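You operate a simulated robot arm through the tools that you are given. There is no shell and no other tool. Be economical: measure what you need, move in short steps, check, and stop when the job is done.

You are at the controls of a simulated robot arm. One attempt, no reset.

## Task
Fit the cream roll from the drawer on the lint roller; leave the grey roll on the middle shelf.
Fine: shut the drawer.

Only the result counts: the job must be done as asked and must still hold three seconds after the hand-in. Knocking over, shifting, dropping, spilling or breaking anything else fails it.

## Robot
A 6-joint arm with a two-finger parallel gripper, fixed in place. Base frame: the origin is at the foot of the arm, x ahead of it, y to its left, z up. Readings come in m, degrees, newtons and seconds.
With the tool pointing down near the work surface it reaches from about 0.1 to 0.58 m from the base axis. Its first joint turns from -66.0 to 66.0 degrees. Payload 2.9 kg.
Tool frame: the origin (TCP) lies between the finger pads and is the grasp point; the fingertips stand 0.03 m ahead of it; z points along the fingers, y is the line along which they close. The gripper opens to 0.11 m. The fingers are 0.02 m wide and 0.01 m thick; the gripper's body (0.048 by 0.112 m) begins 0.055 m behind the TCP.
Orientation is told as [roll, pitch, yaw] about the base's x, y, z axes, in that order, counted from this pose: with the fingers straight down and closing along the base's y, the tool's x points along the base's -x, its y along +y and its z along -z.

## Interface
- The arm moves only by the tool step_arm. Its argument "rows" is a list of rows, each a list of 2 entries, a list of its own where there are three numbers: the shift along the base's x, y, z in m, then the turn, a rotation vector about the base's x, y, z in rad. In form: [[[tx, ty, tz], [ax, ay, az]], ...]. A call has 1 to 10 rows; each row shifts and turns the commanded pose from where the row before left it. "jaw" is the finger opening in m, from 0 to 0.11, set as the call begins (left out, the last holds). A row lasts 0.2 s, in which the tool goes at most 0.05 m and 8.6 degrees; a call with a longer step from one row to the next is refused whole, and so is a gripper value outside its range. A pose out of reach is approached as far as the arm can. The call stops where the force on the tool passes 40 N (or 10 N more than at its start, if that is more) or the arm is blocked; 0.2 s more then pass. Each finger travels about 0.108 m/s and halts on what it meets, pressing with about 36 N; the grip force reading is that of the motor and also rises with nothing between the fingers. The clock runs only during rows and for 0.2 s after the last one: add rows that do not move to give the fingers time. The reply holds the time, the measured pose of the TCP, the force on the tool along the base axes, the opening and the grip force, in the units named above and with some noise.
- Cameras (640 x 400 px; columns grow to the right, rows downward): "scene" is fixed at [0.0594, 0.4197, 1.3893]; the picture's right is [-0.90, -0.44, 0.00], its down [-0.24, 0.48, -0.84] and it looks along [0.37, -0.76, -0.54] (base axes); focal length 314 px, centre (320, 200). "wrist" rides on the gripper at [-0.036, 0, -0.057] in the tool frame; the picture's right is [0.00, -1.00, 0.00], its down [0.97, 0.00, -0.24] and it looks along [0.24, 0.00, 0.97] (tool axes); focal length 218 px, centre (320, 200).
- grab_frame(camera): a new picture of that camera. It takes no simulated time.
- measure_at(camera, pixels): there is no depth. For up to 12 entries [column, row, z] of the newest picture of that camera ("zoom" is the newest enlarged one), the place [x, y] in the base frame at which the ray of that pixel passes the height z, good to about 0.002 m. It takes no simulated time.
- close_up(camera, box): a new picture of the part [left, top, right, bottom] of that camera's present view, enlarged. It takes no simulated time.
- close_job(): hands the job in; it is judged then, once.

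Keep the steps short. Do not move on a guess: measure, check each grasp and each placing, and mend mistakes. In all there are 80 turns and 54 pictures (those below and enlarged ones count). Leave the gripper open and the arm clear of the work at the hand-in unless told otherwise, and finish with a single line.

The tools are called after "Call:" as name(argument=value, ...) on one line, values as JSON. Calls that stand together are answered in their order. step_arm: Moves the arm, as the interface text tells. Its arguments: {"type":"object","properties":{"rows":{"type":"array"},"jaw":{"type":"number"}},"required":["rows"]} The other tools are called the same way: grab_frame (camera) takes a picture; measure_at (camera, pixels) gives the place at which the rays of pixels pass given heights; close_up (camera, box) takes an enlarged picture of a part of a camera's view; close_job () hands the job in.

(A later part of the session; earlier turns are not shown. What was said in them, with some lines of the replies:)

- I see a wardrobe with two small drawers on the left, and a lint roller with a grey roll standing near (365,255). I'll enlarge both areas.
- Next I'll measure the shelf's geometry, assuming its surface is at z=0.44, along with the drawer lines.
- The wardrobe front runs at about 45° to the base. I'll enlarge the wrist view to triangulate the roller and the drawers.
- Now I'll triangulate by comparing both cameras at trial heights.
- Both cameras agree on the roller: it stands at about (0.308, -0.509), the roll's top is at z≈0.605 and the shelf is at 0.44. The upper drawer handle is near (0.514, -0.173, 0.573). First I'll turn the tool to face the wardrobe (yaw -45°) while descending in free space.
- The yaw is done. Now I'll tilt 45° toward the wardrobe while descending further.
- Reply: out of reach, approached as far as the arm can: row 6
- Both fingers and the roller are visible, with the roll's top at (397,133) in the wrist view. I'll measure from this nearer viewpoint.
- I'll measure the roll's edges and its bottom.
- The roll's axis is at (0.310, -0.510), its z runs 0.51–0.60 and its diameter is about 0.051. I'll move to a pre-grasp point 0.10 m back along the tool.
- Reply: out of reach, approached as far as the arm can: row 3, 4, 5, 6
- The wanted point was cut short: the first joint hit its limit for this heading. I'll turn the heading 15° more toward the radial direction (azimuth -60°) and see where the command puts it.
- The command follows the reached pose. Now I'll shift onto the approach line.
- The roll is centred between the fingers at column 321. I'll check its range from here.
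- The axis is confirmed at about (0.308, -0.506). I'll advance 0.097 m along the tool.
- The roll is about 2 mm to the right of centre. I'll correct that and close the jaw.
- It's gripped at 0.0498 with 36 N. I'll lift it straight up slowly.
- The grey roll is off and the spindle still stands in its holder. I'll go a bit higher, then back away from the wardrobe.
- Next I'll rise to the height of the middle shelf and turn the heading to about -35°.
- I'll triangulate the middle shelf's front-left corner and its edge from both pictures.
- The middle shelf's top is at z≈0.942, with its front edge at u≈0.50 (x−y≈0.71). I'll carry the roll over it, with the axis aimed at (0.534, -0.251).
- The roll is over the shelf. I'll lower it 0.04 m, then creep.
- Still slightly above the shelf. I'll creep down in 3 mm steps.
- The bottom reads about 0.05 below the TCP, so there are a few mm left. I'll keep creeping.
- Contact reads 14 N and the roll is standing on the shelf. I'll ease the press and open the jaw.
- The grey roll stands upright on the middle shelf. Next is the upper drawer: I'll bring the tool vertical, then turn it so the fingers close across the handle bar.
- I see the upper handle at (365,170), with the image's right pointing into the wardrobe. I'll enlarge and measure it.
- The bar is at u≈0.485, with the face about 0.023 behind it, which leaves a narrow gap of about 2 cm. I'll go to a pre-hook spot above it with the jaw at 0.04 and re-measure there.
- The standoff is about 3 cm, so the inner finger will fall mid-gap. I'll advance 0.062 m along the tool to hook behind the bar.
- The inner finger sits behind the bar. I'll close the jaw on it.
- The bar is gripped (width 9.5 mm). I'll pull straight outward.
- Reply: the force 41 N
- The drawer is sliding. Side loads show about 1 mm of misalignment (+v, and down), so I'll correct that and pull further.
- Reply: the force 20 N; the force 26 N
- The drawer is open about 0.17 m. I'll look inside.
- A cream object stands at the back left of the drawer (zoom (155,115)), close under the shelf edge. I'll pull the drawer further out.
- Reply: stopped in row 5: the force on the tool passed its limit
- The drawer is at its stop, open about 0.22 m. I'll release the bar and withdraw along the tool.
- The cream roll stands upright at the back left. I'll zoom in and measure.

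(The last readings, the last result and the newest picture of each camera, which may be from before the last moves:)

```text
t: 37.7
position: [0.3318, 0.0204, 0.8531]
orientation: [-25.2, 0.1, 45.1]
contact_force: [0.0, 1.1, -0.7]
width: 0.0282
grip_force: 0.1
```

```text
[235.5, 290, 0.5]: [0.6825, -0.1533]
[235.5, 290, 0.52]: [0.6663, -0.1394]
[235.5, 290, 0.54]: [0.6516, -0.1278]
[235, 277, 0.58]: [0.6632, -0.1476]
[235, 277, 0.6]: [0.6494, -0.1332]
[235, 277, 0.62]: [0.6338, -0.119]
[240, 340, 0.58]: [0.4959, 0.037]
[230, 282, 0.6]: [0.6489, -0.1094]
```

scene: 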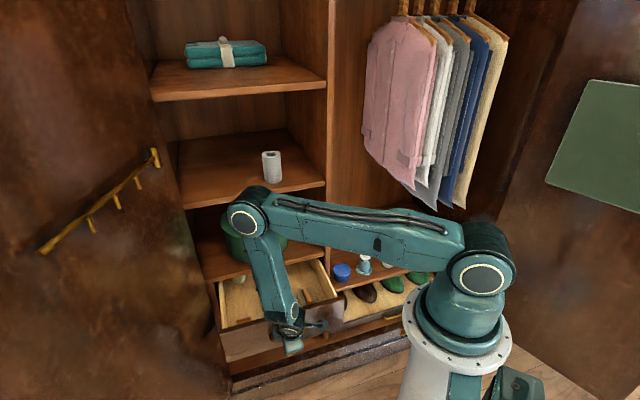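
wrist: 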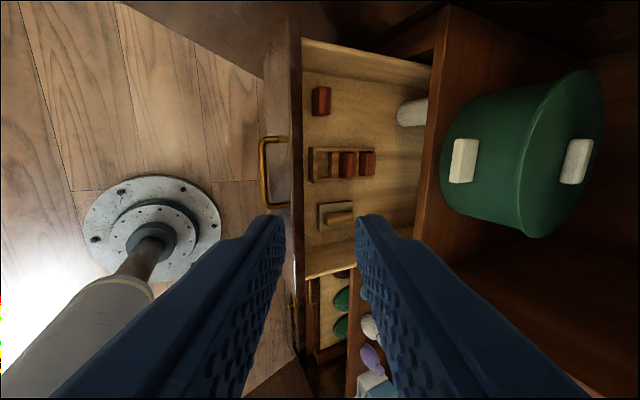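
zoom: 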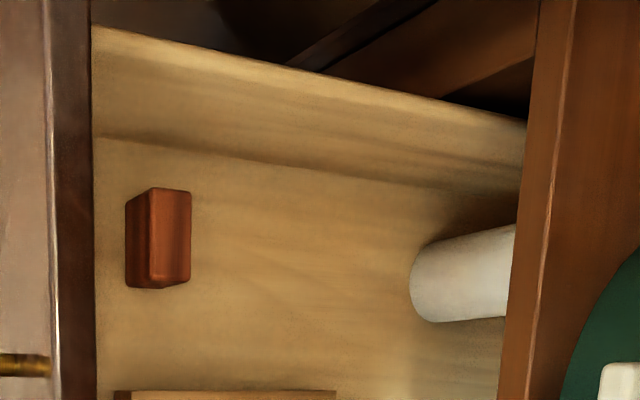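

The roll stands at about u≈0.55, v≈0.35, partly under the shelf's overhang, so I must reach in at a slant. I'll reorient (vertical, yaw −45°) and then tilt about 55° while facing it, in free space.

Call:
step_arm(rows=[[[0.01, 0, 0], [0.1028, 0.1028, 0]], [[0.01, 0, 0], [0.1028, 0.1028, 0]], [[0.01, 0, 0], [0.1028, 0.1028, 0]], [[0.01, 0, 0], [0, 0, -0.1428]], [[0.01, 0, 0], [0, 0, -0.1428]], [[0.01, 0, 0], [0, 0, -0.1428]], [[0.01, 0, 0], [0, 0, -0.1428]], [[0.01, 0, 0], [0, 0, -0.1428]]], jaw=0.08)

Call:
step_arm(rows=[[[0.005, -0.005, -0.005], [0, 0, -0.1428]], [[0.005, -0.005, -0.005], [0, 0, -0.1428]], [[0.005, -0.005, -0.005], [0, 0, -0.1428]], [[0.005, -0.005, -0.005], [0, 0, -0.1428]], [[0.005, -0.005, -0.005], [0, 0, -0.1428]], [[0.005, -0.005, -0.005], [0, 0, -0.1428]]])

Call:
step_arm(rows=[[[0.015, -0.006, -0.023], [-0.097, -0.097, 0]], [[0.015, -0.006, -0.023], [-0.097, -0.097, 0]], [[0.015, -0.006, -0.023], [-0.097, -0.097, 0]], [[0.015, -0.006, -0.023], [-0.097, -0.097, 0]], [[0.015, -0.006, -0.023], [-0.097, -0.097, 0]], [[0.015, -0.006, -0.023], [-0.097, -0.097, 0]], [[0.015, -0.006, -0.023], [-0.097, -0.097, 0]]])

Call:
grab_frame(camera="wrist")

```text
t: 39.5
position: [0.4102, 0.0171, 0.8515]
orientation: [-0.2, 0.0, 4.0]
contact_force: [0.4, 0.1, -0.1]
width: 0.08
grip_force: 0.0
```

```text
t: 40.9
position: [0.4414, -0.0126, 0.8196]
orientation: [-0.3, 0.0, -45.0]
contact_force: [1.0, -0.2, 0.2]
width: 0.0798
grip_force: 0.1
```

```text
t: 42.5
position: [0.5469, -0.0531, 0.6585]
orientation: [-0.3, -55.2, -44.8]
contact_force: [0.3, 0.3, 0.5]
width: 0.0801
grip_force: 0.1
```

```text
19 pictures are left
```

wrist: 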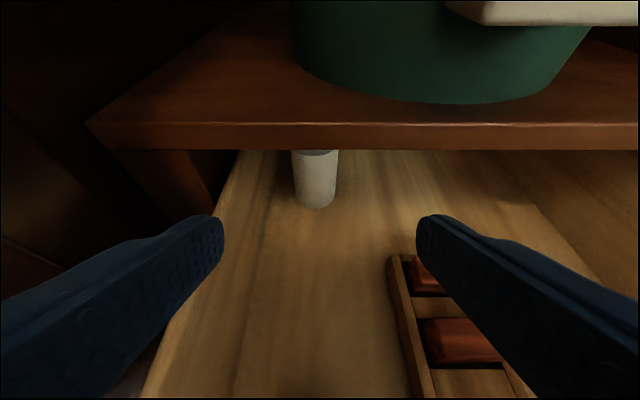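

The cream roll is centred at column 316, under the shelf edge. I'll zoom in and triangulate its bottom and the shelf's underside.

Call:
close_up(camera="wrist", box=[250, 90, 410, 220])

Call:
measure_at(camera="wrist", pixels=[[315, 208, 0.53], [315, 208, 0.54], [293, 195, 0.55], [338, 195, 0.55], [400, 150, 0.62], [400, 150, 0.63], [400, 124, 0.65], [400, 124, 0.64], [260, 200, 0.535]])

Call:
measure_at(camera="scene", pixels=[[239.8, 291, 0.52], [239.8, 291, 0.53], [239.8, 291, 0.54]])

```text
3.08 times, centred on (330, 155) of wrist
```

zoom: 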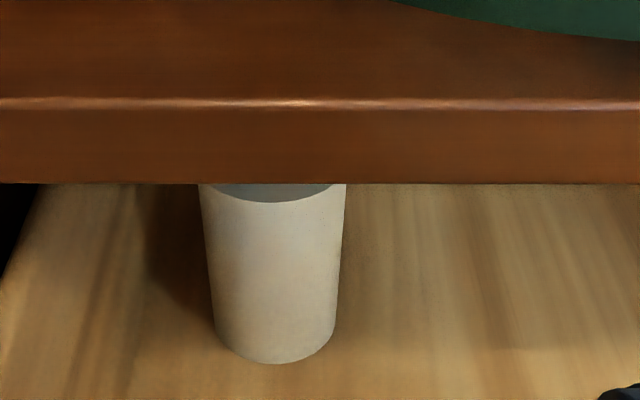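

```text
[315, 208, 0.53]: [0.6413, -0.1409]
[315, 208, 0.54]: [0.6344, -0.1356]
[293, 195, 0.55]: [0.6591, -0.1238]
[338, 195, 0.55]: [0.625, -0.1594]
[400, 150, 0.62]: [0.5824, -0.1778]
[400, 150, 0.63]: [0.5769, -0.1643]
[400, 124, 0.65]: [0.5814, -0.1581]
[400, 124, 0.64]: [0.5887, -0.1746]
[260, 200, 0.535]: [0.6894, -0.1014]
```

```text
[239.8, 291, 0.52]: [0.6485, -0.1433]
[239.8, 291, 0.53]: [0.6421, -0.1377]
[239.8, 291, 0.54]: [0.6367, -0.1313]
```

The roll's axis is at u≈0.576, v≈0.353, z 0.532–0.605, and the shelf's underside is at about 0.63. Clearance is tight, so I'll check in the scene how the gripper and its side box sit.

Call:
close_up(camera="scene", box=[190, 220, 350, 340])

```text
3.33 times, centred on (270, 280) of scene
```

zoom: 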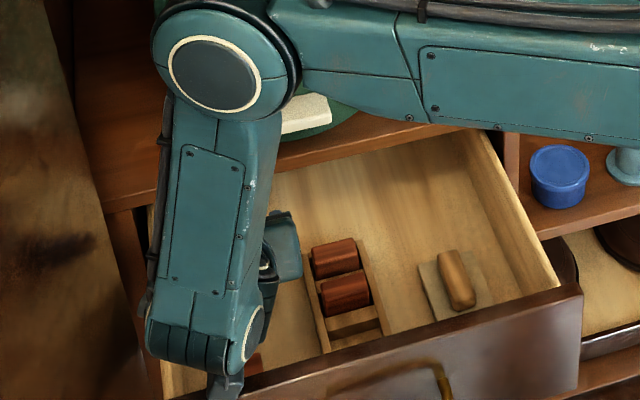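

Call:
close_up(camera="scene", box=[200, 310, 280, 370])

```text
6.67 times, centred on (240, 340) of scene
```

zoom: 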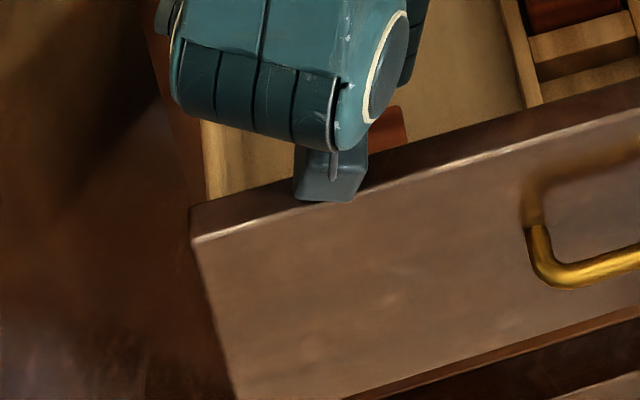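

The side box clears the drawer front now. I'll advance about 70% of the way toward the roll and re-check.

Call:
step_arm(rows=[[[0.0223, -0.0209, -0.0204], [0, 0, 0]], [[0.0223, -0.0209, -0.0204], [0, 0, 0]], [[0.0223, -0.0209, -0.0204], [0, 0, 0]], [[0, 0, 0], [0, 0, 0]]], jaw=0.072)

Call:
grab_frame(camera="wrist")

```text
t: 42.8
position: [0.5566, -0.0616, 0.6527]
orientation: [-0.7, -55.4, -44.5]
contact_force: [-0.3, 0.2, -0.7]
width: 0.0722
grip_force: 0.1
stopped in row 1: the force on the tool passed its limit (the readings are from after the stop); the commanded pose is now the measured one
```

```text
15 pictures are left
```

wrist: 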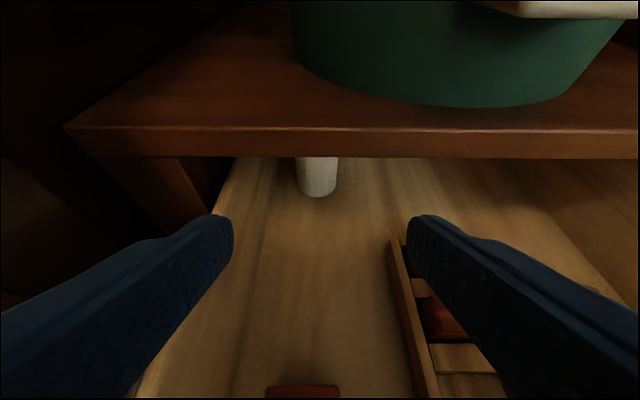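

My side box touched the drawer front and nudged the drawer in 1–2 cm. The fix is to untilt above it, flip the tool 180° so the box faces up, and re-open the drawer from inside with closed fingertips. First I'll rise and untilt.

Call:
step_arm(rows=[[[0, 0, 0.03], [0, 0, 0]], [[0, 0, 0.03], [0, 0, 0]], [[-0.0118, 0.0078, 0.01], [0.097, 0.097, 0]], [[-0.0118, 0.0078, 0.01], [0.097, 0.097, 0]], [[-0.0118, 0.0078, 0.01], [0.097, 0.097, 0]], [[-0.0118, 0.0078, 0.01], [0.097, 0.097, 0]], [[-0.0118, 0.0078, 0.01], [0.097, 0.097, 0]], [[-0.0118, 0.0078, 0.0], [0.097, 0.097, 0]], [[-0.0118, 0.0078, 0.0], [0.0976, 0.1076, 0.009]]], jaw=0.0)

Call:
step_arm(rows=[[[0, 0, 0], [0, 0, 0.1496]], [[0, 0, 0], [0, 0, 0.1496]], [[0, 0, 0], [0, 0, 0.1496]], [[0, 0, 0], [0, 0, 0.1496]], [[0, 0, 0], [0, 0, 0.1496]], [[0, 0, 0], [0, 0, 0.1496]], [[0, 0, 0], [0, 0, 0.1496]], [[0, 0, 0], [0, 0, 0.1496]], [[0, 0, 0], [0, 0, 0.1496]], [[0, 0, 0], [0, 0, 0.1496]]])

Call:
step_arm(rows=[[[0, 0, 0], [0, 0, 0.1496]], [[0, 0, 0], [0, 0, 0.1496]], [[0, 0, 0], [0, 0, 0.1496]], [[0, 0, 0], [0, 0, 0.1496]], [[0, 0, 0], [0, 0, 0.1496]], [[0, 0, 0], [0, 0, 0.1496]], [[0, 0, 0], [0, 0, 0.1496]], [[0, 0, 0], [0, 0, 0.1496]], [[0, 0, 0], [0, 0, 0.1496]], [[0, 0, 0], [0, 0, 0.1496]]])

Call:
grab_frame(camera="wrist")

```text
t: 44.8
position: [0.475, -0.0073, 0.7644]
orientation: [-0.6, 0.2, -44.2]
contact_force: [-1.1, 0.2, -0.3]
width: 0.0002
grip_force: 35.3
```

```text
t: 47.0
position: [0.4732, -0.0075, 0.7635]
orientation: [-0.8, 0.0, 41.7]
contact_force: [0.9, 0.5, -0.4]
width: 0.0001
grip_force: 35.8
```

```text
t: 49.2
position: [0.4749, -0.0067, 0.7635]
orientation: [-0.6, 0.1, 127.4]
contact_force: [-0.3, -0.3, 0.0]
width: 0.0
grip_force: 36.1
```

```text
14 pictures are left
```

wrist: 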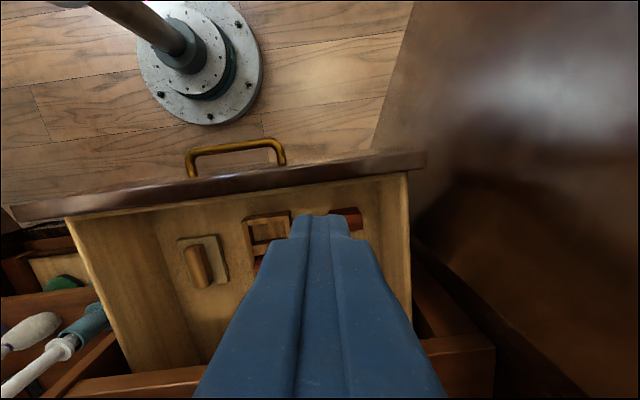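

Joint travel allowed the flip. Now I'll measure the front panel's top edges.

Call:
measure_at(camera="wrist", pixels=[[320, 161, 0.62], [320, 178, 0.62], [320, 161, 0.605], [320, 178, 0.605], [345, 218, 0.56], [340, 160, 0.62], [236, 145, 0.573], [404, 180, 0.6]])

```text
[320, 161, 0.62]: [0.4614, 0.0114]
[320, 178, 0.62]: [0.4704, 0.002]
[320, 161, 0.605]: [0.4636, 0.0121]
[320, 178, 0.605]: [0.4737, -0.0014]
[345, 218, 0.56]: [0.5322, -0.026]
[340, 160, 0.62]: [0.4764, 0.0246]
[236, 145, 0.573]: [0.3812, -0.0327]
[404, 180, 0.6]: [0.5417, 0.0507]
```

The panel's inner face is at u≈0.331, so the drawer slid in about 3 cm. I'll lower the closed fingers just inside the panel, then pull it back out to its stop.

Call:
step_arm(rows=[[[0.0071, -0.0071, 0], [0, 0, 0.066]], [[0.0071, -0.0071, 0], [0, 0, 0.066]], [[0, 0, -0.045], [0, 0, 0]], [[0, 0, -0.045], [0, 0, 0]], [[0, 0, -0.035], [0, 0, 0]], [[0, 0, -0.023], [0, 0, 0]]])

Call:
step_arm(rows=[[[-0.0071, 0.0071, 0], [0, 0, 0]], [[-0.0071, 0.0071, 0], [0, 0, 0]], [[-0.0071, 0.0071, 0], [0, 0, 0]], [[-0.0071, 0.0071, 0], [0, 0, 0]], [[-0.0071, 0.0071, 0], [0, 0, 0]], [[-0.0071, 0.0071, 0], [0, 0, 0]]])

```text
t: 50.6
position: [0.4889, -0.0222, 0.615]
orientation: [-0.8, 0.1, 134.8]
contact_force: [-0.5, 0.5, -0.9]
width: 0.0
grip_force: 36.4
```

```text
t: 52.0
position: [0.4457, 0.0208, 0.6154]
orientation: [-0.8, 0.0, 134.8]
contact_force: [-0.2, 0.6, 0.3]
width: 0.0001
grip_force: 36.6
```

Call:
step_arm(rows=[[[-0.0035, 0.0035, 0], [0, 0, 0]], [[-0.0035, 0.0035, 0], [0, 0, 0]], [[-0.0035, 0.0035, 0], [0, 0, 0]]])

Call:
grab_frame(camera="wrist")

```text
t: 52.8
position: [0.4353, 0.0337, 0.6159]
orientation: [-0.7, 0.0, 134.9]
contact_force: [0.0, 0.1, -0.2]
width: 0.0
grip_force: 36.1
```

```text
13 pictures are left
```

wrist: 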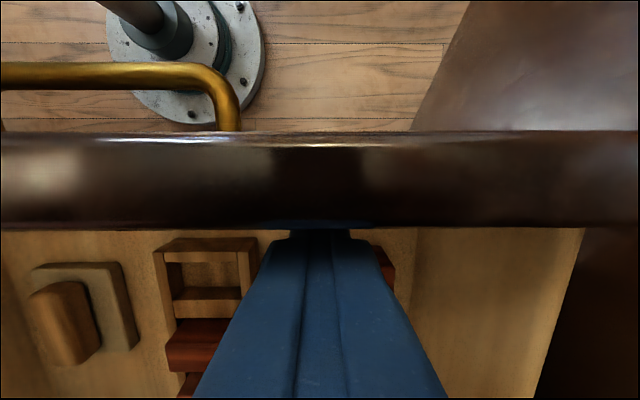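

The drawer follows freely. I'll pull a bit more, carefully, so the roll comes further out from under the shelf.

Call:
step_arm(rows=[[[-0.0035, 0.0035, 0], [0, 0, 0]], [[-0.0035, 0.0035, 0], [0, 0, 0]], [[-0.0035, 0.0035, 0], [0, 0, 0]], [[-0.0035, 0.0035, 0], [0, 0, 0]], [[0, 0, 0], [0, 0, 0]]])

Call:
grab_frame(camera="scene")

```text
t: 54.0
position: [0.4202, 0.0462, 0.6161]
orientation: [-0.7, 0.0, 134.8]
contact_force: [-0.8, -0.4, 0.1]
width: 0.0
grip_force: 36.4
```

```text
12 pictures are left
```

scene: 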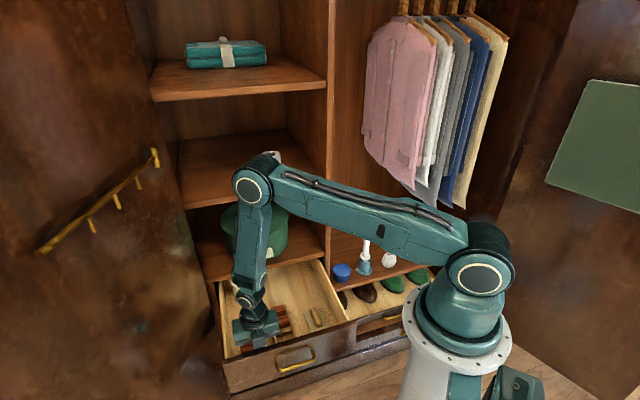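

Call:
step_arm(rows=[[[-0.0035, 0.0035, 0], [0, 0, 0]], [[-0.0035, 0.0035, 0], [0, 0, 0]], [[-0.0035, 0.0035, 0], [0, 0, 0]], [[-0.0035, 0.0035, 0], [0, 0, 0]], [[-0.0035, 0.0035, 0], [0, 0, 0]], [[0, 0, 0], [0, 0, 0]]])

Call:
close_up(camera="scene", box=[190, 240, 370, 400])

```text
t: 55.4
position: [0.4043, 0.0626, 0.616]
orientation: [-0.8, -0.1, 134.8]
contact_force: [0.0, 0.0, 0.0]
width: 0.0003
grip_force: 35.6
```

```text
2.50 times, centred on (280, 320) of scene
```

zoom: 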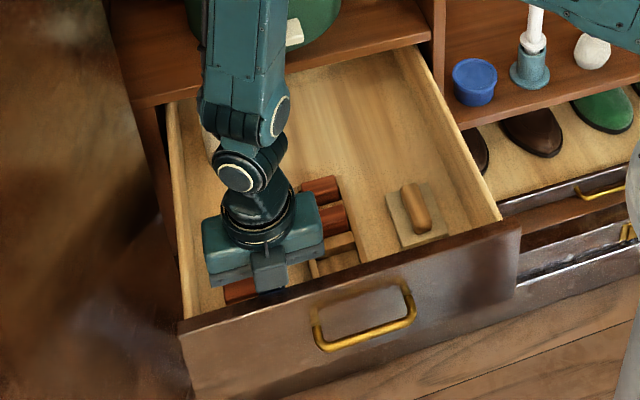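

Call:
step_arm(rows=[[[-0.0035, 0.0035, 0], [0, 0, 0]], [[-0.0035, 0.0035, 0], [0, 0, 0]], [[-0.0035, 0.0035, 0], [0, 0, 0]], [[-0.0035, 0.0035, 0], [0, 0, 0]], [[-0.0035, 0.0035, 0], [0, 0, 0]], [[-0.0035, 0.0035, 0], [0, 0, 0]], [[0, 0, 0], [0, 0, 0]]])

Call:
step_arm(rows=[[[0.0035, -0.0035, 0.0], [0, 0, 0]], [[0, 0, 0.04], [0, 0, 0]], [[0, 0, 0.04], [0, 0, 0]], [[0, 0, 0.04], [0, 0, 0]], [[0, 0, 0.04], [0, 0, 0]]])

Call:
grab_frame(camera="wrist")

```text
t: 57.0
position: [0.385, 0.0824, 0.6164]
orientation: [-0.7, 0.3, 134.7]
contact_force: [10.5, -13.5, -8.7]
width: 0.0001
grip_force: 36.2
```

```text
t: 58.2
position: [0.387, 0.0801, 0.7739]
orientation: [-0.6, 0.0, 134.9]
contact_force: [-0.2, 0.0, 0.8]
width: 0.0
grip_force: 35.8
```

```text
10 pictures are left
```

wrist: 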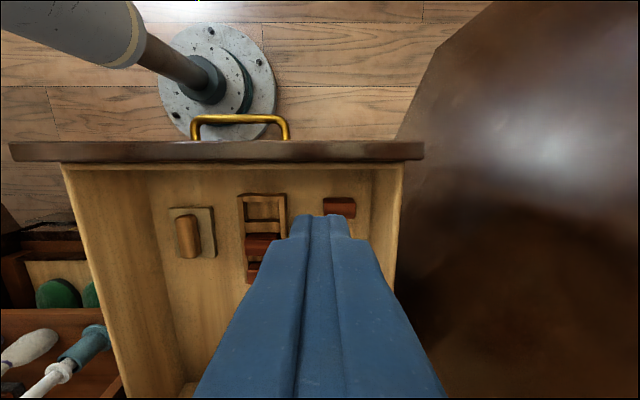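

The drawer is now at its true stop (17 N resistance), so the roll should be in front of the shelf edge. I'll unflip the tool (yaw back to −45°) above the drawer and tilt 45°.

Call:
step_arm(rows=[[[0.0118, -0.0085, 0.003], [0, 0, -0.1496]], [[0.0118, -0.0085, 0.003], [0, 0, -0.1496]], [[0.0118, -0.0085, 0.003], [0, 0, -0.1496]], [[0.0118, -0.0085, 0.003], [0, 0, -0.1496]], [[0.0118, -0.0085, 0.003], [0, 0, -0.1496]], [[0.0118, -0.0085, 0.003], [0, 0, -0.1496]], [[0.0118, -0.0085, 0.003], [0, 0, -0.1496]], [[0.0118, -0.0085, 0.003], [0, 0, -0.1496]], [[0.0118, -0.0085, 0.003], [0, 0, -0.1496]], [[0.0118, -0.0085, 0.003], [0, 0, -0.1496]]], jaw=0.085)

Call:
step_arm(rows=[[[0, 0, 0], [0, 0, -0.1496]], [[0, 0, 0], [0, 0, -0.1496]], [[0, 0, 0], [0, 0, -0.1496]], [[0, 0, 0], [0, 0, -0.1496]], [[0, 0, 0], [0, 0, -0.1496]], [[0, 0, 0], [0, 0, -0.1496]], [[0, 0, 0], [0, 0, -0.1496]], [[0, 0, 0], [0, 0, -0.1496]], [[0, 0, 0], [0, 0, -0.1496]], [[0, 0, 0], [0, 0, -0.1496]]])

Call:
step_arm(rows=[[[0, 0, 0], [0, 0, -0.1484]], [[0, 0, -0.01], [-0.0926, -0.0926, 0]], [[0, 0, -0.01], [-0.0926, -0.0926, 0]], [[0, 0, -0.01], [-0.0926, -0.0926, 0]], [[0, 0, -0.01], [-0.0926, -0.0926, 0]], [[0, 0, -0.01], [-0.0926, -0.0926, 0]], [[0, 0, -0.01], [-0.0926, -0.0926, 0]]])

Call:
grab_frame(camera="wrist")

```text
t: 60.4
position: [0.5039, -0.0037, 0.8066]
orientation: [-0.8, 0.1, 48.9]
contact_force: [-0.5, 0.3, 0.0]
width: 0.085
grip_force: 0.0
```

```text
t: 62.6
position: [0.5049, -0.003, 0.8059]
orientation: [-0.7, 0.1, -36.8]
contact_force: [0.1, -0.5, 0.5]
width: 0.0852
grip_force: 0.1
```

```text
t: 64.2
position: [0.5047, -0.0038, 0.7437]
orientation: [-0.5, -45.1, -45.1]
contact_force: [0.1, -0.7, 0.1]
width: 0.0851
grip_force: 0.0
```

```text
9 pictures are left
```

wrist: 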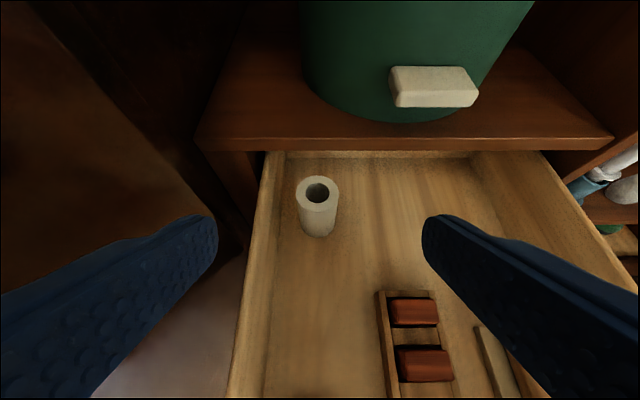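

The whole cream roll is now visible at (317,205) and clear of the shelf. I'll measure it.

Call:
measure_at(camera="wrist", pixels=[[317.5, 190, 0.605], [317.5, 190, 0.612], [318, 237, 0.532], [296, 191, 0.605], [339, 191, 0.605], [317.5, 204, 0.605], [317.5, 177, 0.605], [400, 150, 0.632], [318, 222, 0.532]])

```text
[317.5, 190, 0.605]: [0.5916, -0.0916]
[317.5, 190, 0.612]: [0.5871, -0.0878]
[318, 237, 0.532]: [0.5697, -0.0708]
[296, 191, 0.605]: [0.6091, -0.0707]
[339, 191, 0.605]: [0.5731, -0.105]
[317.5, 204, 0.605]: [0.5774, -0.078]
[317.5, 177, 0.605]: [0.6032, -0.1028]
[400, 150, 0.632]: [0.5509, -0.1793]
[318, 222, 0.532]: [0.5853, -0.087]
```

The axis is at (0.589, -0.090). I'll go to the pre-grasp point, then advance with the same geometry as for the grey roll (TCP z≈0.58).

Call:
step_arm(rows=[[[0.0115, -0.0119, -0.0309], [0, 0, 0]], [[0.0115, -0.0119, -0.0309], [0, 0, 0]], [[0.0115, -0.0119, -0.0309], [0, 0, 0]], [[0, 0, 0], [0, 0, 0]]])

Call:
step_arm(rows=[[[0.0167, -0.0167, -0.0236], [0, 0, 0]], [[0.0167, -0.0167, -0.0236], [0, 0, 0]], [[0.0167, -0.0167, -0.0236], [0, 0, 0]], [[0, 0, 0], [0, 0, 0]]])

Call:
grab_frame(camera="wrist")

```text
t: 65.2
position: [0.5382, -0.0381, 0.6529]
orientation: [-0.6, -45.0, -45.0]
contact_force: [0.1, -0.5, 0.5]
width: 0.085
grip_force: 0.0
```

```text
t: 66.2
position: [0.5905, -0.0899, 0.5802]
orientation: [-0.6, -45.0, -45.1]
contact_force: [-0.9, -0.4, 0.5]
width: 0.0849
grip_force: 0.1
```

```text
8 pictures are left
```

wrist: 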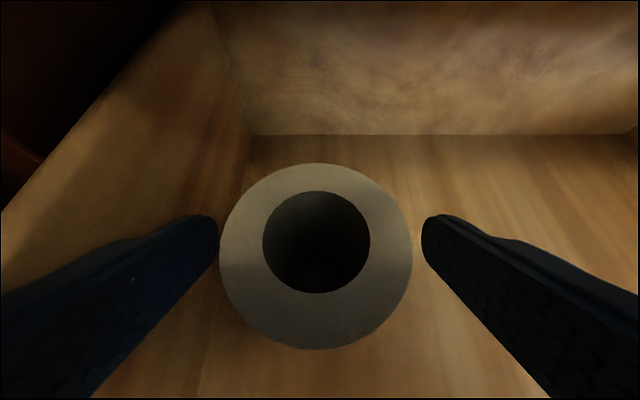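

The roll is centred between the fingers. I'll lower 6 mm for more overlap and close.

Call:
step_arm(rows=[[[0.001, 0.001, -0.006], [0, 0, 0]], [[0, 0, 0], [0, 0, 0]]])

Call:
step_arm(rows=[[[0, 0, 0], [0, 0, 0]], [[0, 0, 0], [0, 0, 0]], [[0, 0, 0], [0, 0, 0]]], jaw=0.038)

Call:
step_arm(rows=[[[0, 0, 0.01], [0, 0, 0]], [[-0.01, 0.01, 0.02], [0, 0, 0]], [[-0.01, 0.01, 0.03], [0, 0, 0]], [[-0.01, 0.01, 0.03], [0, 0, 0]], [[-0.01, 0.01, 0.04], [0, 0, 0]], [[-0.01, 0.01, 0.04], [0, 0, 0]], [[-0.01, 0.01, 0.03], [0, 0, 0]]])

Call:
close_up(camera="scene", box=[190, 200, 400, 370])

```text
t: 66.8
position: [0.5903, -0.0899, 0.5754]
orientation: [-0.6, -45.0, -45.2]
contact_force: [-2.6, -4.4, 1.3]
width: 0.0829
grip_force: 0.1
```

```text
t: 67.6
position: [0.5898, -0.089, 0.575]
orientation: [-0.7, -45.0, -45.1]
contact_force: [-1.9, -6.2, 1.2]
width: 0.0509
grip_force: 36.2
```

```text
t: 69.2
position: [0.5274, -0.0286, 0.7762]
orientation: [-0.7, -45.0, -45.1]
contact_force: [0.2, 0.2, -0.6]
width: 0.0505
grip_force: 36.0
```

```text
2.35 times, centred on (295, 285) of scene
```

zoom: 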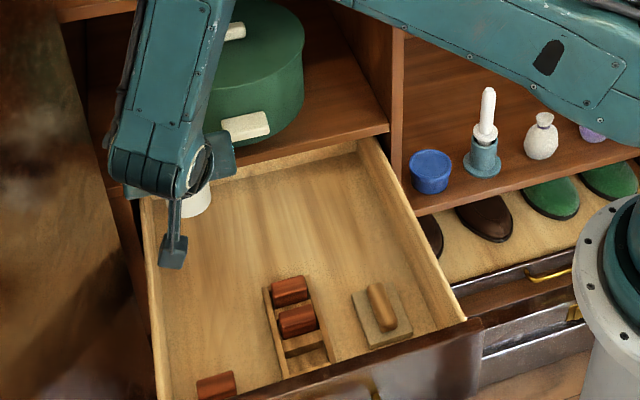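

The cream roll is gripped (0.0505) and lifted. I'll carry it around in front of the wardrobe toward the spindle, turning the heading to −60°.

Call:
step_arm(rows=[[[-0.029, -0.0237, -0.01], [0, 0, 0]], [[-0.029, -0.0237, -0.01], [0, 0, 0]], [[-0.029, -0.0237, -0.01], [0, 0, 0]], [[-0.02, -0.0375, 0], [0, 0, -0.0327]], [[-0.02, -0.0375, 0], [0, 0, -0.0327]], [[-0.02, -0.0375, 0], [0, 0, -0.0327]], [[-0.02, -0.0375, 0], [0, 0, -0.0327]]])

Call:
step_arm(rows=[[[-0.0238, -0.0388, 0], [0, 0, -0.0327]], [[-0.0238, -0.0388, 0], [0, 0, -0.0327]], [[-0.0238, -0.0388, 0], [0, 0, -0.0327]], [[-0.0238, -0.0388, 0], [0, 0, -0.0327]], [[0, 0, 0], [0, 0, 0]]])

```text
t: 70.8
position: [0.3652, -0.2472, 0.7434]
orientation: [-0.6, -45.0, -52.6]
contact_force: [-0.4, -0.3, -0.5]
width: 0.0509
grip_force: 35.7
```

```text
t: 72.0
position: [0.2672, -0.4044, 0.7459]
orientation: [-0.6, -45.1, -60.1]
contact_force: [0.0, 0.4, 0.0]
width: 0.0508
grip_force: 35.4
```

I'll move above the spindle axis at (0.309, -0.508), keeping the roll's bottom well above the tip (0.615).

Call:
step_arm(rows=[[[0.0139, -0.0345, -0.004], [0, 0, 0]], [[0.0139, -0.0345, -0.004], [0, 0, 0]], [[0.0139, -0.0345, -0.004], [0, 0, 0]], [[0, 0, 0], [0, 0, 0]]])

Call:
grab_frame(camera="wrist")

Call:
close_up(camera="scene", box=[320, 180, 420, 290])

```text
t: 73.0
position: [0.3109, -0.5092, 0.7343]
orientation: [-0.6, -45.0, -60.1]
contact_force: [1.0, 0.5, 0.0]
width: 0.0505
grip_force: 35.9
```

```text
6 pictures are left
```

wrist: 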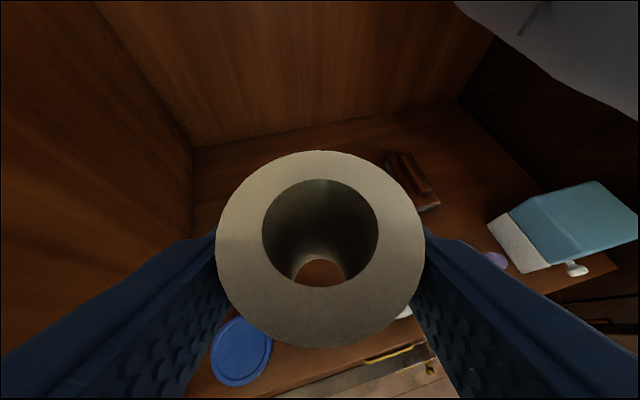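

```text
3.64 times, centred on (370, 235) of scene
```

zoom: 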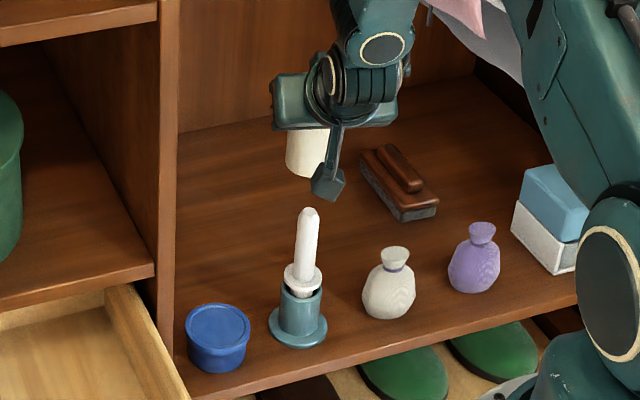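

The cream roll hangs over the spindle. Accounting for the hold offset, I'll shift slightly and lower until the roll's bottom is just above the tip, then look through the bore.

Call:
step_arm(rows=[[[-0.0035, 0.0022, -0.02], [0, 0, 0]], [[0, 0, -0.02], [0, 0, 0]], [[0, 0, -0.02], [0, 0, 0]], [[0, 0, -0.008], [0, 0, 0]], [[0, 0, 0], [0, 0, 0]]])

Call:
grab_frame(camera="wrist")

Call:
close_up(camera="scene", box=[335, 200, 400, 280])

```text
t: 74.2
position: [0.3063, -0.507, 0.6655]
orientation: [-0.7, -45.1, -60.2]
contact_force: [-0.1, 0.4, -1.4]
width: 0.0505
grip_force: 35.6
```

```text
4 pictures are left
```

wrist: 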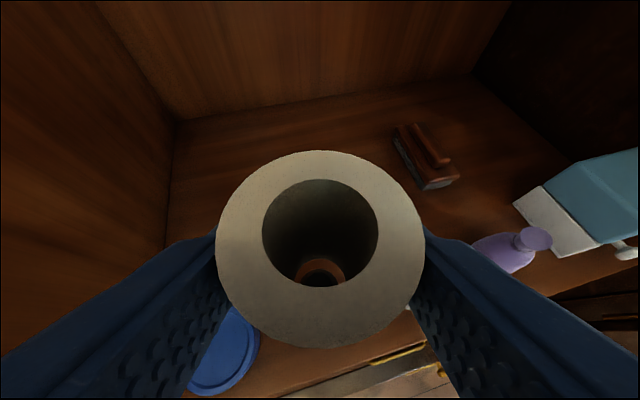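

```text
5.00 times, centred on (368, 240) of scene
```

zoom: 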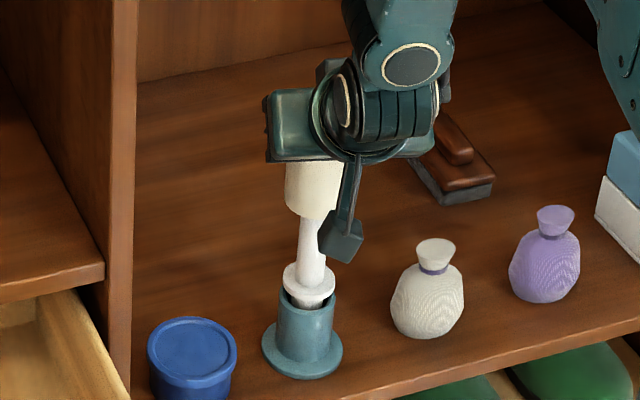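

Laterally it's centred. Along the heading, the tip looks a few mm further ahead than the bore centre. I'll shift 3 mm forward and take an enlarged look through the bore.

Call:
step_arm(rows=[[[0.0015, -0.0026, -0.004], [0, 0, 0]], [[0, 0, 0], [0, 0, 0]]])

Call:
close_up(camera="wrist", box=[260, 170, 380, 300])

```text
t: 74.8
position: [0.3072, -0.5088, 0.6612]
orientation: [-0.7, -45.0, -60.1]
contact_force: [0.6, 0.1, -1.3]
width: 0.0507
grip_force: 35.4
```

```text
3.08 times, centred on (320, 235) of wrist
```

zoom: 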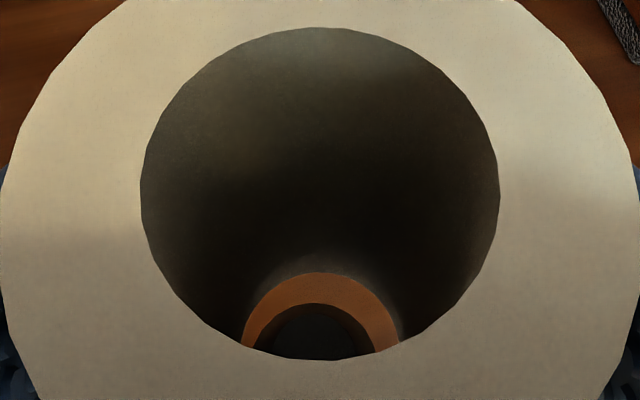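

I can see the spindle's tip through the bore, about 1–1.5 mm off centre. I'll correct by +1.5 mm in y and descend gently.

Call:
step_arm(rows=[[[0, 0.0015, 0], [0, 0, 0]], [[0, 0, -0.006], [0, 0, 0]], [[0, 0, -0.006], [0, 0, 0]], [[0, 0, -0.006], [0, 0, 0]], [[0, 0, 0], [0, 0, 0]]])

Call:
step_arm(rows=[[[0, 0, -0.006], [0, 0, 0]], [[0, 0, -0.006], [0, 0, 0]], [[0, 0, -0.006], [0, 0, 0]], [[0, 0, -0.006], [0, 0, 0]], [[0, 0, 0], [0, 0, 0]]])

```text
t: 76.0
position: [0.3068, -0.5077, 0.6438]
orientation: [-0.5, -44.9, -60.2]
contact_force: [-0.3, 0.6, -0.5]
width: 0.0507
grip_force: 35.8
```

```text
t: 77.2
position: [0.3065, -0.5082, 0.6188]
orientation: [-0.5, -45.0, -60.1]
contact_force: [-0.3, 0.5, -0.3]
width: 0.0507
grip_force: 35.6
```

There's no resistance and the roll's bottom is now well below the tip. I'll continue down.

Call:
step_arm(rows=[[[0, 0, -0.006], [0, 0, 0]], [[0, 0, -0.006], [0, 0, 0]], [[0, 0, -0.006], [0, 0, 0]], [[0, 0, -0.006], [0, 0, 0]], [[0, 0, -0.006], [0, 0, 0]], [[0, 0, -0.006], [0, 0, 0]], [[0, 0, 0], [0, 0, 0]]])

Call:
step_arm(rows=[[[0, 0, -0.003], [0, 0, 0]], [[0, 0, -0.003], [0, 0, 0]], [[0, 0, 0], [0, 0, 0]]])

Call:
step_arm(rows=[[[0, 0, -0.003], [0, 0, 0]], [[0, 0, 0], [0, 0, 0]]])

```text
t: 78.8
position: [0.3072, -0.5074, 0.5846]
orientation: [-0.5, -45.4, -60.1]
contact_force: [-1.7, 5.0, 14.8]
width: 0.0506
grip_force: 36.5
```

```text
t: 79.6
position: [0.3095, -0.5101, 0.5835]
orientation: [-0.6, -45.9, -60.1]
contact_force: [4.2, -2.4, 26.5]
width: 0.0503
grip_force: 35.8
```

```text
t: 80.2
position: [0.3091, -0.5117, 0.5798]
orientation: [-0.5, -45.9, -60.2]
contact_force: [2.0, 1.7, 34.4]
width: 0.0505
grip_force: 36.3
```

Contact began at z≈0.584 and has built to 34 N. I'll check the fit in the scene.

Call:
close_up(camera="scene", box=[335, 215, 400, 285])

```text
5.71 times, centred on (368, 250) of scene
```

zoom: 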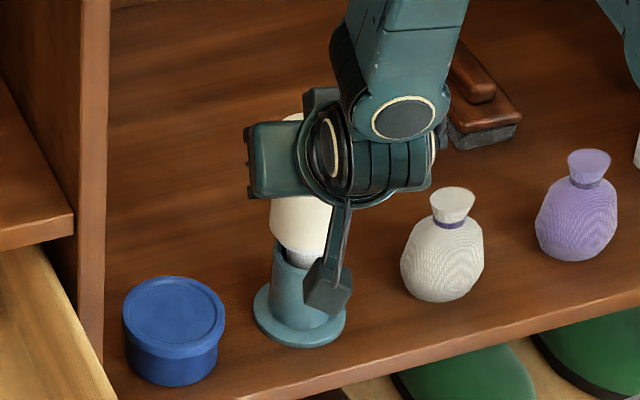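

The roll sits down on the spindle's flange just above the holder. I'll relieve the press, open the jaw and withdraw along the tool.

Call:
step_arm(rows=[[[-0.001, 0.002, 0.004], [0, 0, 0]], [[0, 0, 0], [0, 0, 0]]])

Call:
step_arm(rows=[[[0, 0, 0], [0, 0, 0]], [[0, 0, 0], [0, 0, 0]], [[0, 0, 0], [0, 0, 0]]], jaw=0.085)

Call:
step_arm(rows=[[[-0.0071, 0.0122, 0.0141], [0, 0, 0]], [[-0.0071, 0.0122, 0.0141], [0, 0, 0]], [[-0.0106, 0.0184, 0.0212], [0, 0, 0]], [[-0.0106, 0.0184, 0.0212], [0, 0, 0]], [[-0.0106, 0.0184, 0.0212], [0, 0, 0]]])

Call:
grab_frame(camera="wrist")

```text
t: 80.8
position: [0.3054, -0.5074, 0.5799]
orientation: [-0.5, -45.2, -60.2]
contact_force: [2.4, -3.8, 16.7]
width: 0.0501
grip_force: 36.5
```

```text
t: 81.6
position: [0.3065, -0.5045, 0.5772]
orientation: [-0.6, -44.8, -60.1]
contact_force: [-0.4, 0.5, 0.4]
width: 0.0849
grip_force: 0.1
```

```text
t: 82.8
position: [0.2595, -0.4252, 0.6693]
orientation: [-0.6, -45.0, -60.1]
contact_force: [-0.8, -0.2, 0.2]
width: 0.0854
grip_force: 0.0
```

```text
0 pictures are left
```

wrist: 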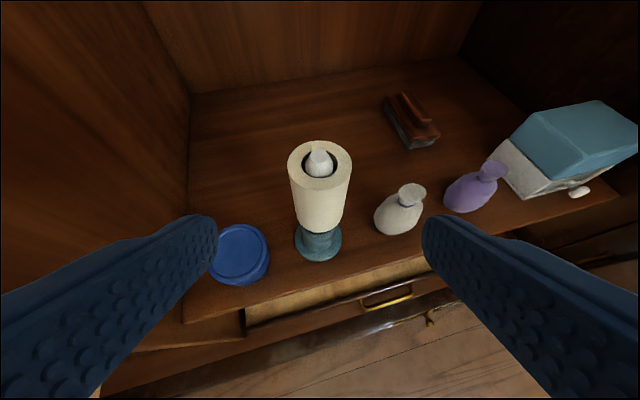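

The cream roll is fitted on the roller, with the spindle tip showing through, and its neighbours are undisturbed. No pictures remain, so I'll close the drawer by force feedback and known geometry: untilt, swing in front of the handle, and push it centrally.

Call:
step_arm(rows=[[[0, 0.035, 0.02], [0.1134, 0.0655, 0]], [[0, 0.035, 0.02], [0.1134, 0.0655, 0]], [[0, 0.035, 0.02], [0.1134, 0.0655, 0]], [[0, 0.035, 0.02], [0.1134, 0.0655, 0]], [[0, 0.035, 0.02], [0.1134, 0.0655, 0]], [[0, 0.035, 0.02], [0.1134, 0.0655, 0]]], jaw=0.0)

Call:
step_arm(rows=[[[-0.0023, 0.0454, 0], [0, 0, 0.0374]], [[-0.0023, 0.0454, 0], [0, 0, 0.0374]], [[-0.0023, 0.0454, 0], [0, 0, 0.0374]], [[-0.0023, 0.0454, 0], [0, 0, 0.0374]], [[-0.0023, 0.0454, 0], [0, 0, 0.0374]], [[-0.0023, 0.0454, 0], [0, 0, 0.0374]], [[-0.0023, 0.0454, 0], [0, 0, 0.0374]], [[0, 0, 0], [0, 0, 0]]])

```text
t: 84.2
position: [0.2599, -0.2192, 0.7878]
orientation: [-0.7, 0.2, -60.1]
contact_force: [0.8, -0.1, -0.8]
width: 0.0
grip_force: 36.4
```

```text
t: 86.0
position: [0.2421, 0.1028, 0.7929]
orientation: [-0.6, 0.0, -45.2]
contact_force: [0.6, -0.5, -0.5]
width: 0.0
grip_force: 36.3
```

I'm in front of the handle (u≈0.10, v≈0.244). I'll descend to handle height.

Call:
step_arm(rows=[[[0, 0, -0.042], [0, 0, 0]], [[0, 0, -0.042], [0, 0, 0]], [[0, 0, -0.042], [0, 0, 0]], [[0, 0, -0.042], [0, 0, 0]], [[0, 0, -0.04], [0, 0, 0]], [[0, 0, 0], [0, 0, 0]]])

```text
t: 87.4
position: [0.2438, 0.1008, 0.5825]
orientation: [-0.6, 0.0, -45.2]
contact_force: [-0.1, -0.1, -0.1]
width: 0.0002
grip_force: 35.4
```

I'm at handle height. I'll push inward steadily.

Call:
step_arm(rows=[[[0.0106, -0.0106, 0], [0, 0, 0]], [[0.0106, -0.0106, 0], [0, 0, 0]], [[0.0106, -0.0106, 0], [0, 0, 0]], [[0.0106, -0.0106, 0], [0, 0, 0]], [[0.0106, -0.0106, 0], [0, 0, 0]], [[0.0106, -0.0106, 0], [0, 0, 0]], [[0.0106, -0.0106, 0], [0, 0, 0]], [[0.0106, -0.0106, 0], [0, 0, 0]], [[0.0106, -0.0106, 0], [0, 0, 0]], [[0.0106, -0.0106, 0], [0, 0, 0]]])

Call:
step_arm(rows=[[[0.0106, -0.0106, 0], [0, 0, 0]], [[0.0106, -0.0106, 0], [0, 0, 0]], [[0.0106, -0.0106, 0], [0, 0, 0]], [[0.0106, -0.0106, 0], [0, 0, 0]], [[0.0106, -0.0106, 0], [0, 0, 0]], [[0.0106, -0.0106, 0], [0, 0, 0]], [[0.0106, -0.0106, 0], [0, 0, 0]], [[0.0106, -0.0106, 0], [0, 0, 0]], [[0.0106, -0.0106, 0], [0, 0, 0]], [[0.0106, -0.0106, 0], [0, 0, 0]]])

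```text
t: 89.6
position: [0.3512, -0.006, 0.5815]
orientation: [-0.6, 0.0, -45.1]
contact_force: [0.4, -0.5, -0.5]
width: 0.0002
grip_force: 36.2
```

```text
t: 91.8
position: [0.4582, -0.111, 0.5821]
orientation: [-0.6, 0.0, -45.1]
contact_force: [0.7, -0.4, -0.2]
width: 0.0002
grip_force: 35.8
```

u≈0.402; the stop should come near 0.469. I'll continue, then creep until I feel it.

Call:
step_arm(rows=[[[0.0106, -0.0106, 0], [0, 0, 0]], [[0.0106, -0.0106, 0], [0, 0, 0]], [[0.0106, -0.0106, 0], [0, 0, 0]], [[0.0035, -0.0035, 0], [0, 0, 0]], [[0.0035, -0.0035, 0], [0, 0, 0]], [[0.0035, -0.0035, 0], [0, 0, 0]]])

Call:
step_arm(rows=[[[0.0021, -0.0021, 0], [0, 0, 0]], [[0.0021, -0.0021, 0], [0, 0, 0]], [[0.0, 0.0, 0], [0, 0, 0]]])

```text
t: 93.2
position: [0.4994, -0.1524, 0.5838]
orientation: [-0.6, 0.2, -45.0]
contact_force: [-11.3, 10.9, 9.9]
width: 0.0001
grip_force: 35.6
```

```text
t: 93.6
position: [0.4972, -0.152, 0.5827]
orientation: [-0.9, 0.7, -45.0]
contact_force: [-2.5, 2.9, 1.7]
width: 0.0002
grip_force: 35.9
stopped in row 2: the force on the tool passed its limit (the readings are from after the stop); the commanded pose is now the measured one
```

A stop is felt at u≈0.461, but the wrist camera may have touched the shelf edge before the drawer seated. To verify, I'll back off, tilt 25° so only the fingertips lead, and push again.

Call:
step_arm(rows=[[[-0.0212, 0.0212, 0], [0, 0, 0]], [[-0.0071, 0.0071, 0], [-0.1028, -0.1028, 0]], [[0, 0, 0], [-0.1028, -0.1028, 0]], [[0, 0, -0.002], [-0.1028, -0.1028, 0]], [[0, 0, 0], [0, 0, 0]]])

Call:
step_arm(rows=[[[0.0071, -0.0071, 0], [0, 0, 0]], [[0.0071, -0.0071, 0], [0, 0, 0]], [[0.0035, -0.0035, 0], [0, 0, 0]], [[0.0035, -0.0035, 0], [0, 0, 0]], [[0, 0, 0], [0, 0, 0]]])

Call:
step_arm(rows=[[[0.0021, -0.0021, 0], [0, 0, 0]], [[0.0021, -0.0021, 0], [0, 0, 0]], [[0, 0, 0], [0, 0, 0]]])

```text
t: 94.8
position: [0.4692, -0.1245, 0.5795]
orientation: [-0.8, -24.5, -45.0]
contact_force: [-0.4, 0.0, 0.6]
width: 0.0001
grip_force: 36.4
```

```text
t: 96.0
position: [0.4912, -0.1462, 0.58]
orientation: [-0.9, -24.5, -45.0]
contact_force: [-0.3, -1.3, -0.5]
width: 0.0
grip_force: 36.1
```

```text
t: 96.8
position: [0.4946, -0.1488, 0.5796]
orientation: [-0.9, -24.2, -45.1]
contact_force: [0.2, 0.1, 0.1]
width: 0.0002
grip_force: 35.9
```

No contact yet at u=0.455. I'll keep creeping.

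Call:
step_arm(rows=[[[0.0021, -0.0021, 0], [0, 0, 0]], [[0.0021, -0.0021, 0], [0, 0, 0]], [[0, 0, 0], [0, 0, 0]]])

Call:
step_arm(rows=[[[0.0021, -0.0021, 0], [0, 0, 0]], [[0.0021, -0.0021, 0], [0, 0, 0]], [[0, 0, 0], [0, 0, 0]]])

Call:
step_arm(rows=[[[0.0021, -0.0021, 0], [0, 0, 0]], [[0.0021, -0.0021, 0], [0, 0, 0]], [[0, 0, 0], [0, 0, 0]]])

```text
t: 97.6
position: [0.4987, -0.1539, 0.5805]
orientation: [-0.8, -24.3, -45.0]
contact_force: [-0.2, 0.4, -0.9]
width: 0.0
grip_force: 36.0
```

```text
t: 98.4
position: [0.5036, -0.1562, 0.579]
orientation: [-0.9, -24.0, -44.8]
contact_force: [-10.7, 10.8, -0.9]
width: 0.0001
grip_force: 35.9
```

```text
t: 99.2
position: [0.5021, -0.1577, 0.5777]
orientation: [-1.1, -23.3, -44.7]
contact_force: [-1.1, 1.5, -1.2]
width: 0.0
grip_force: 36.4
stopped in row 3: the force on the tool passed its limit (the readings are from after the stop); the commanded pose is now the measured one
```

Now a firm stop at u≈0.466 puts the bar at about 0.485, matching its original closed position (0.483). The drawer is shut. I'll retreat straight back, rise and open the gripper.

Call:
step_arm(rows=[[[-0.02, 0.02, 0], [0, 0, 0]], [[-0.03, 0.03, 0.01], [0, 0, 0]], [[-0.02, 0.02, 0.04], [0, 0, 0]], [[0, 0, 0.045], [0.1028, 0.1028, 0]], [[0, 0, 0.045], [0.1028, 0.1028, 0]], [[0, 0, 0.045], [0.1028, 0.1028, 0]], [[0, 0, 0.045], [0, 0, 0]]])

Call:
step_arm(rows=[[[0, 0, 0.02], [0, 0, 0]], [[0, 0, 0], [0, 0, 0]], [[0, 0, 0], [0, 0, 0]]], jaw=0.1)

```text
t: 100.8
position: [0.4308, -0.0876, 0.8088]
orientation: [-0.9, 1.7, -44.7]
contact_force: [1.4, -0.5, -0.3]
width: 0.0002
grip_force: 35.8
```

```text
t: 101.5
position: [0.4312, -0.088, 0.8279]
orientation: [-0.9, 1.8, -44.7]
contact_force: [-0.1, -0.2, 0.5]
width: 0.0999
grip_force: 0.1
```

The arm is clear and the gripper is open, so I'm handing in.

Call:
close_job()

```text
The job is handed in.
```

The cream roll is fitted on the lint roller, the grey roll stands on the middle shelf, and the drawer is shut; I judged the drawer by feel, since no pictures were left by then.
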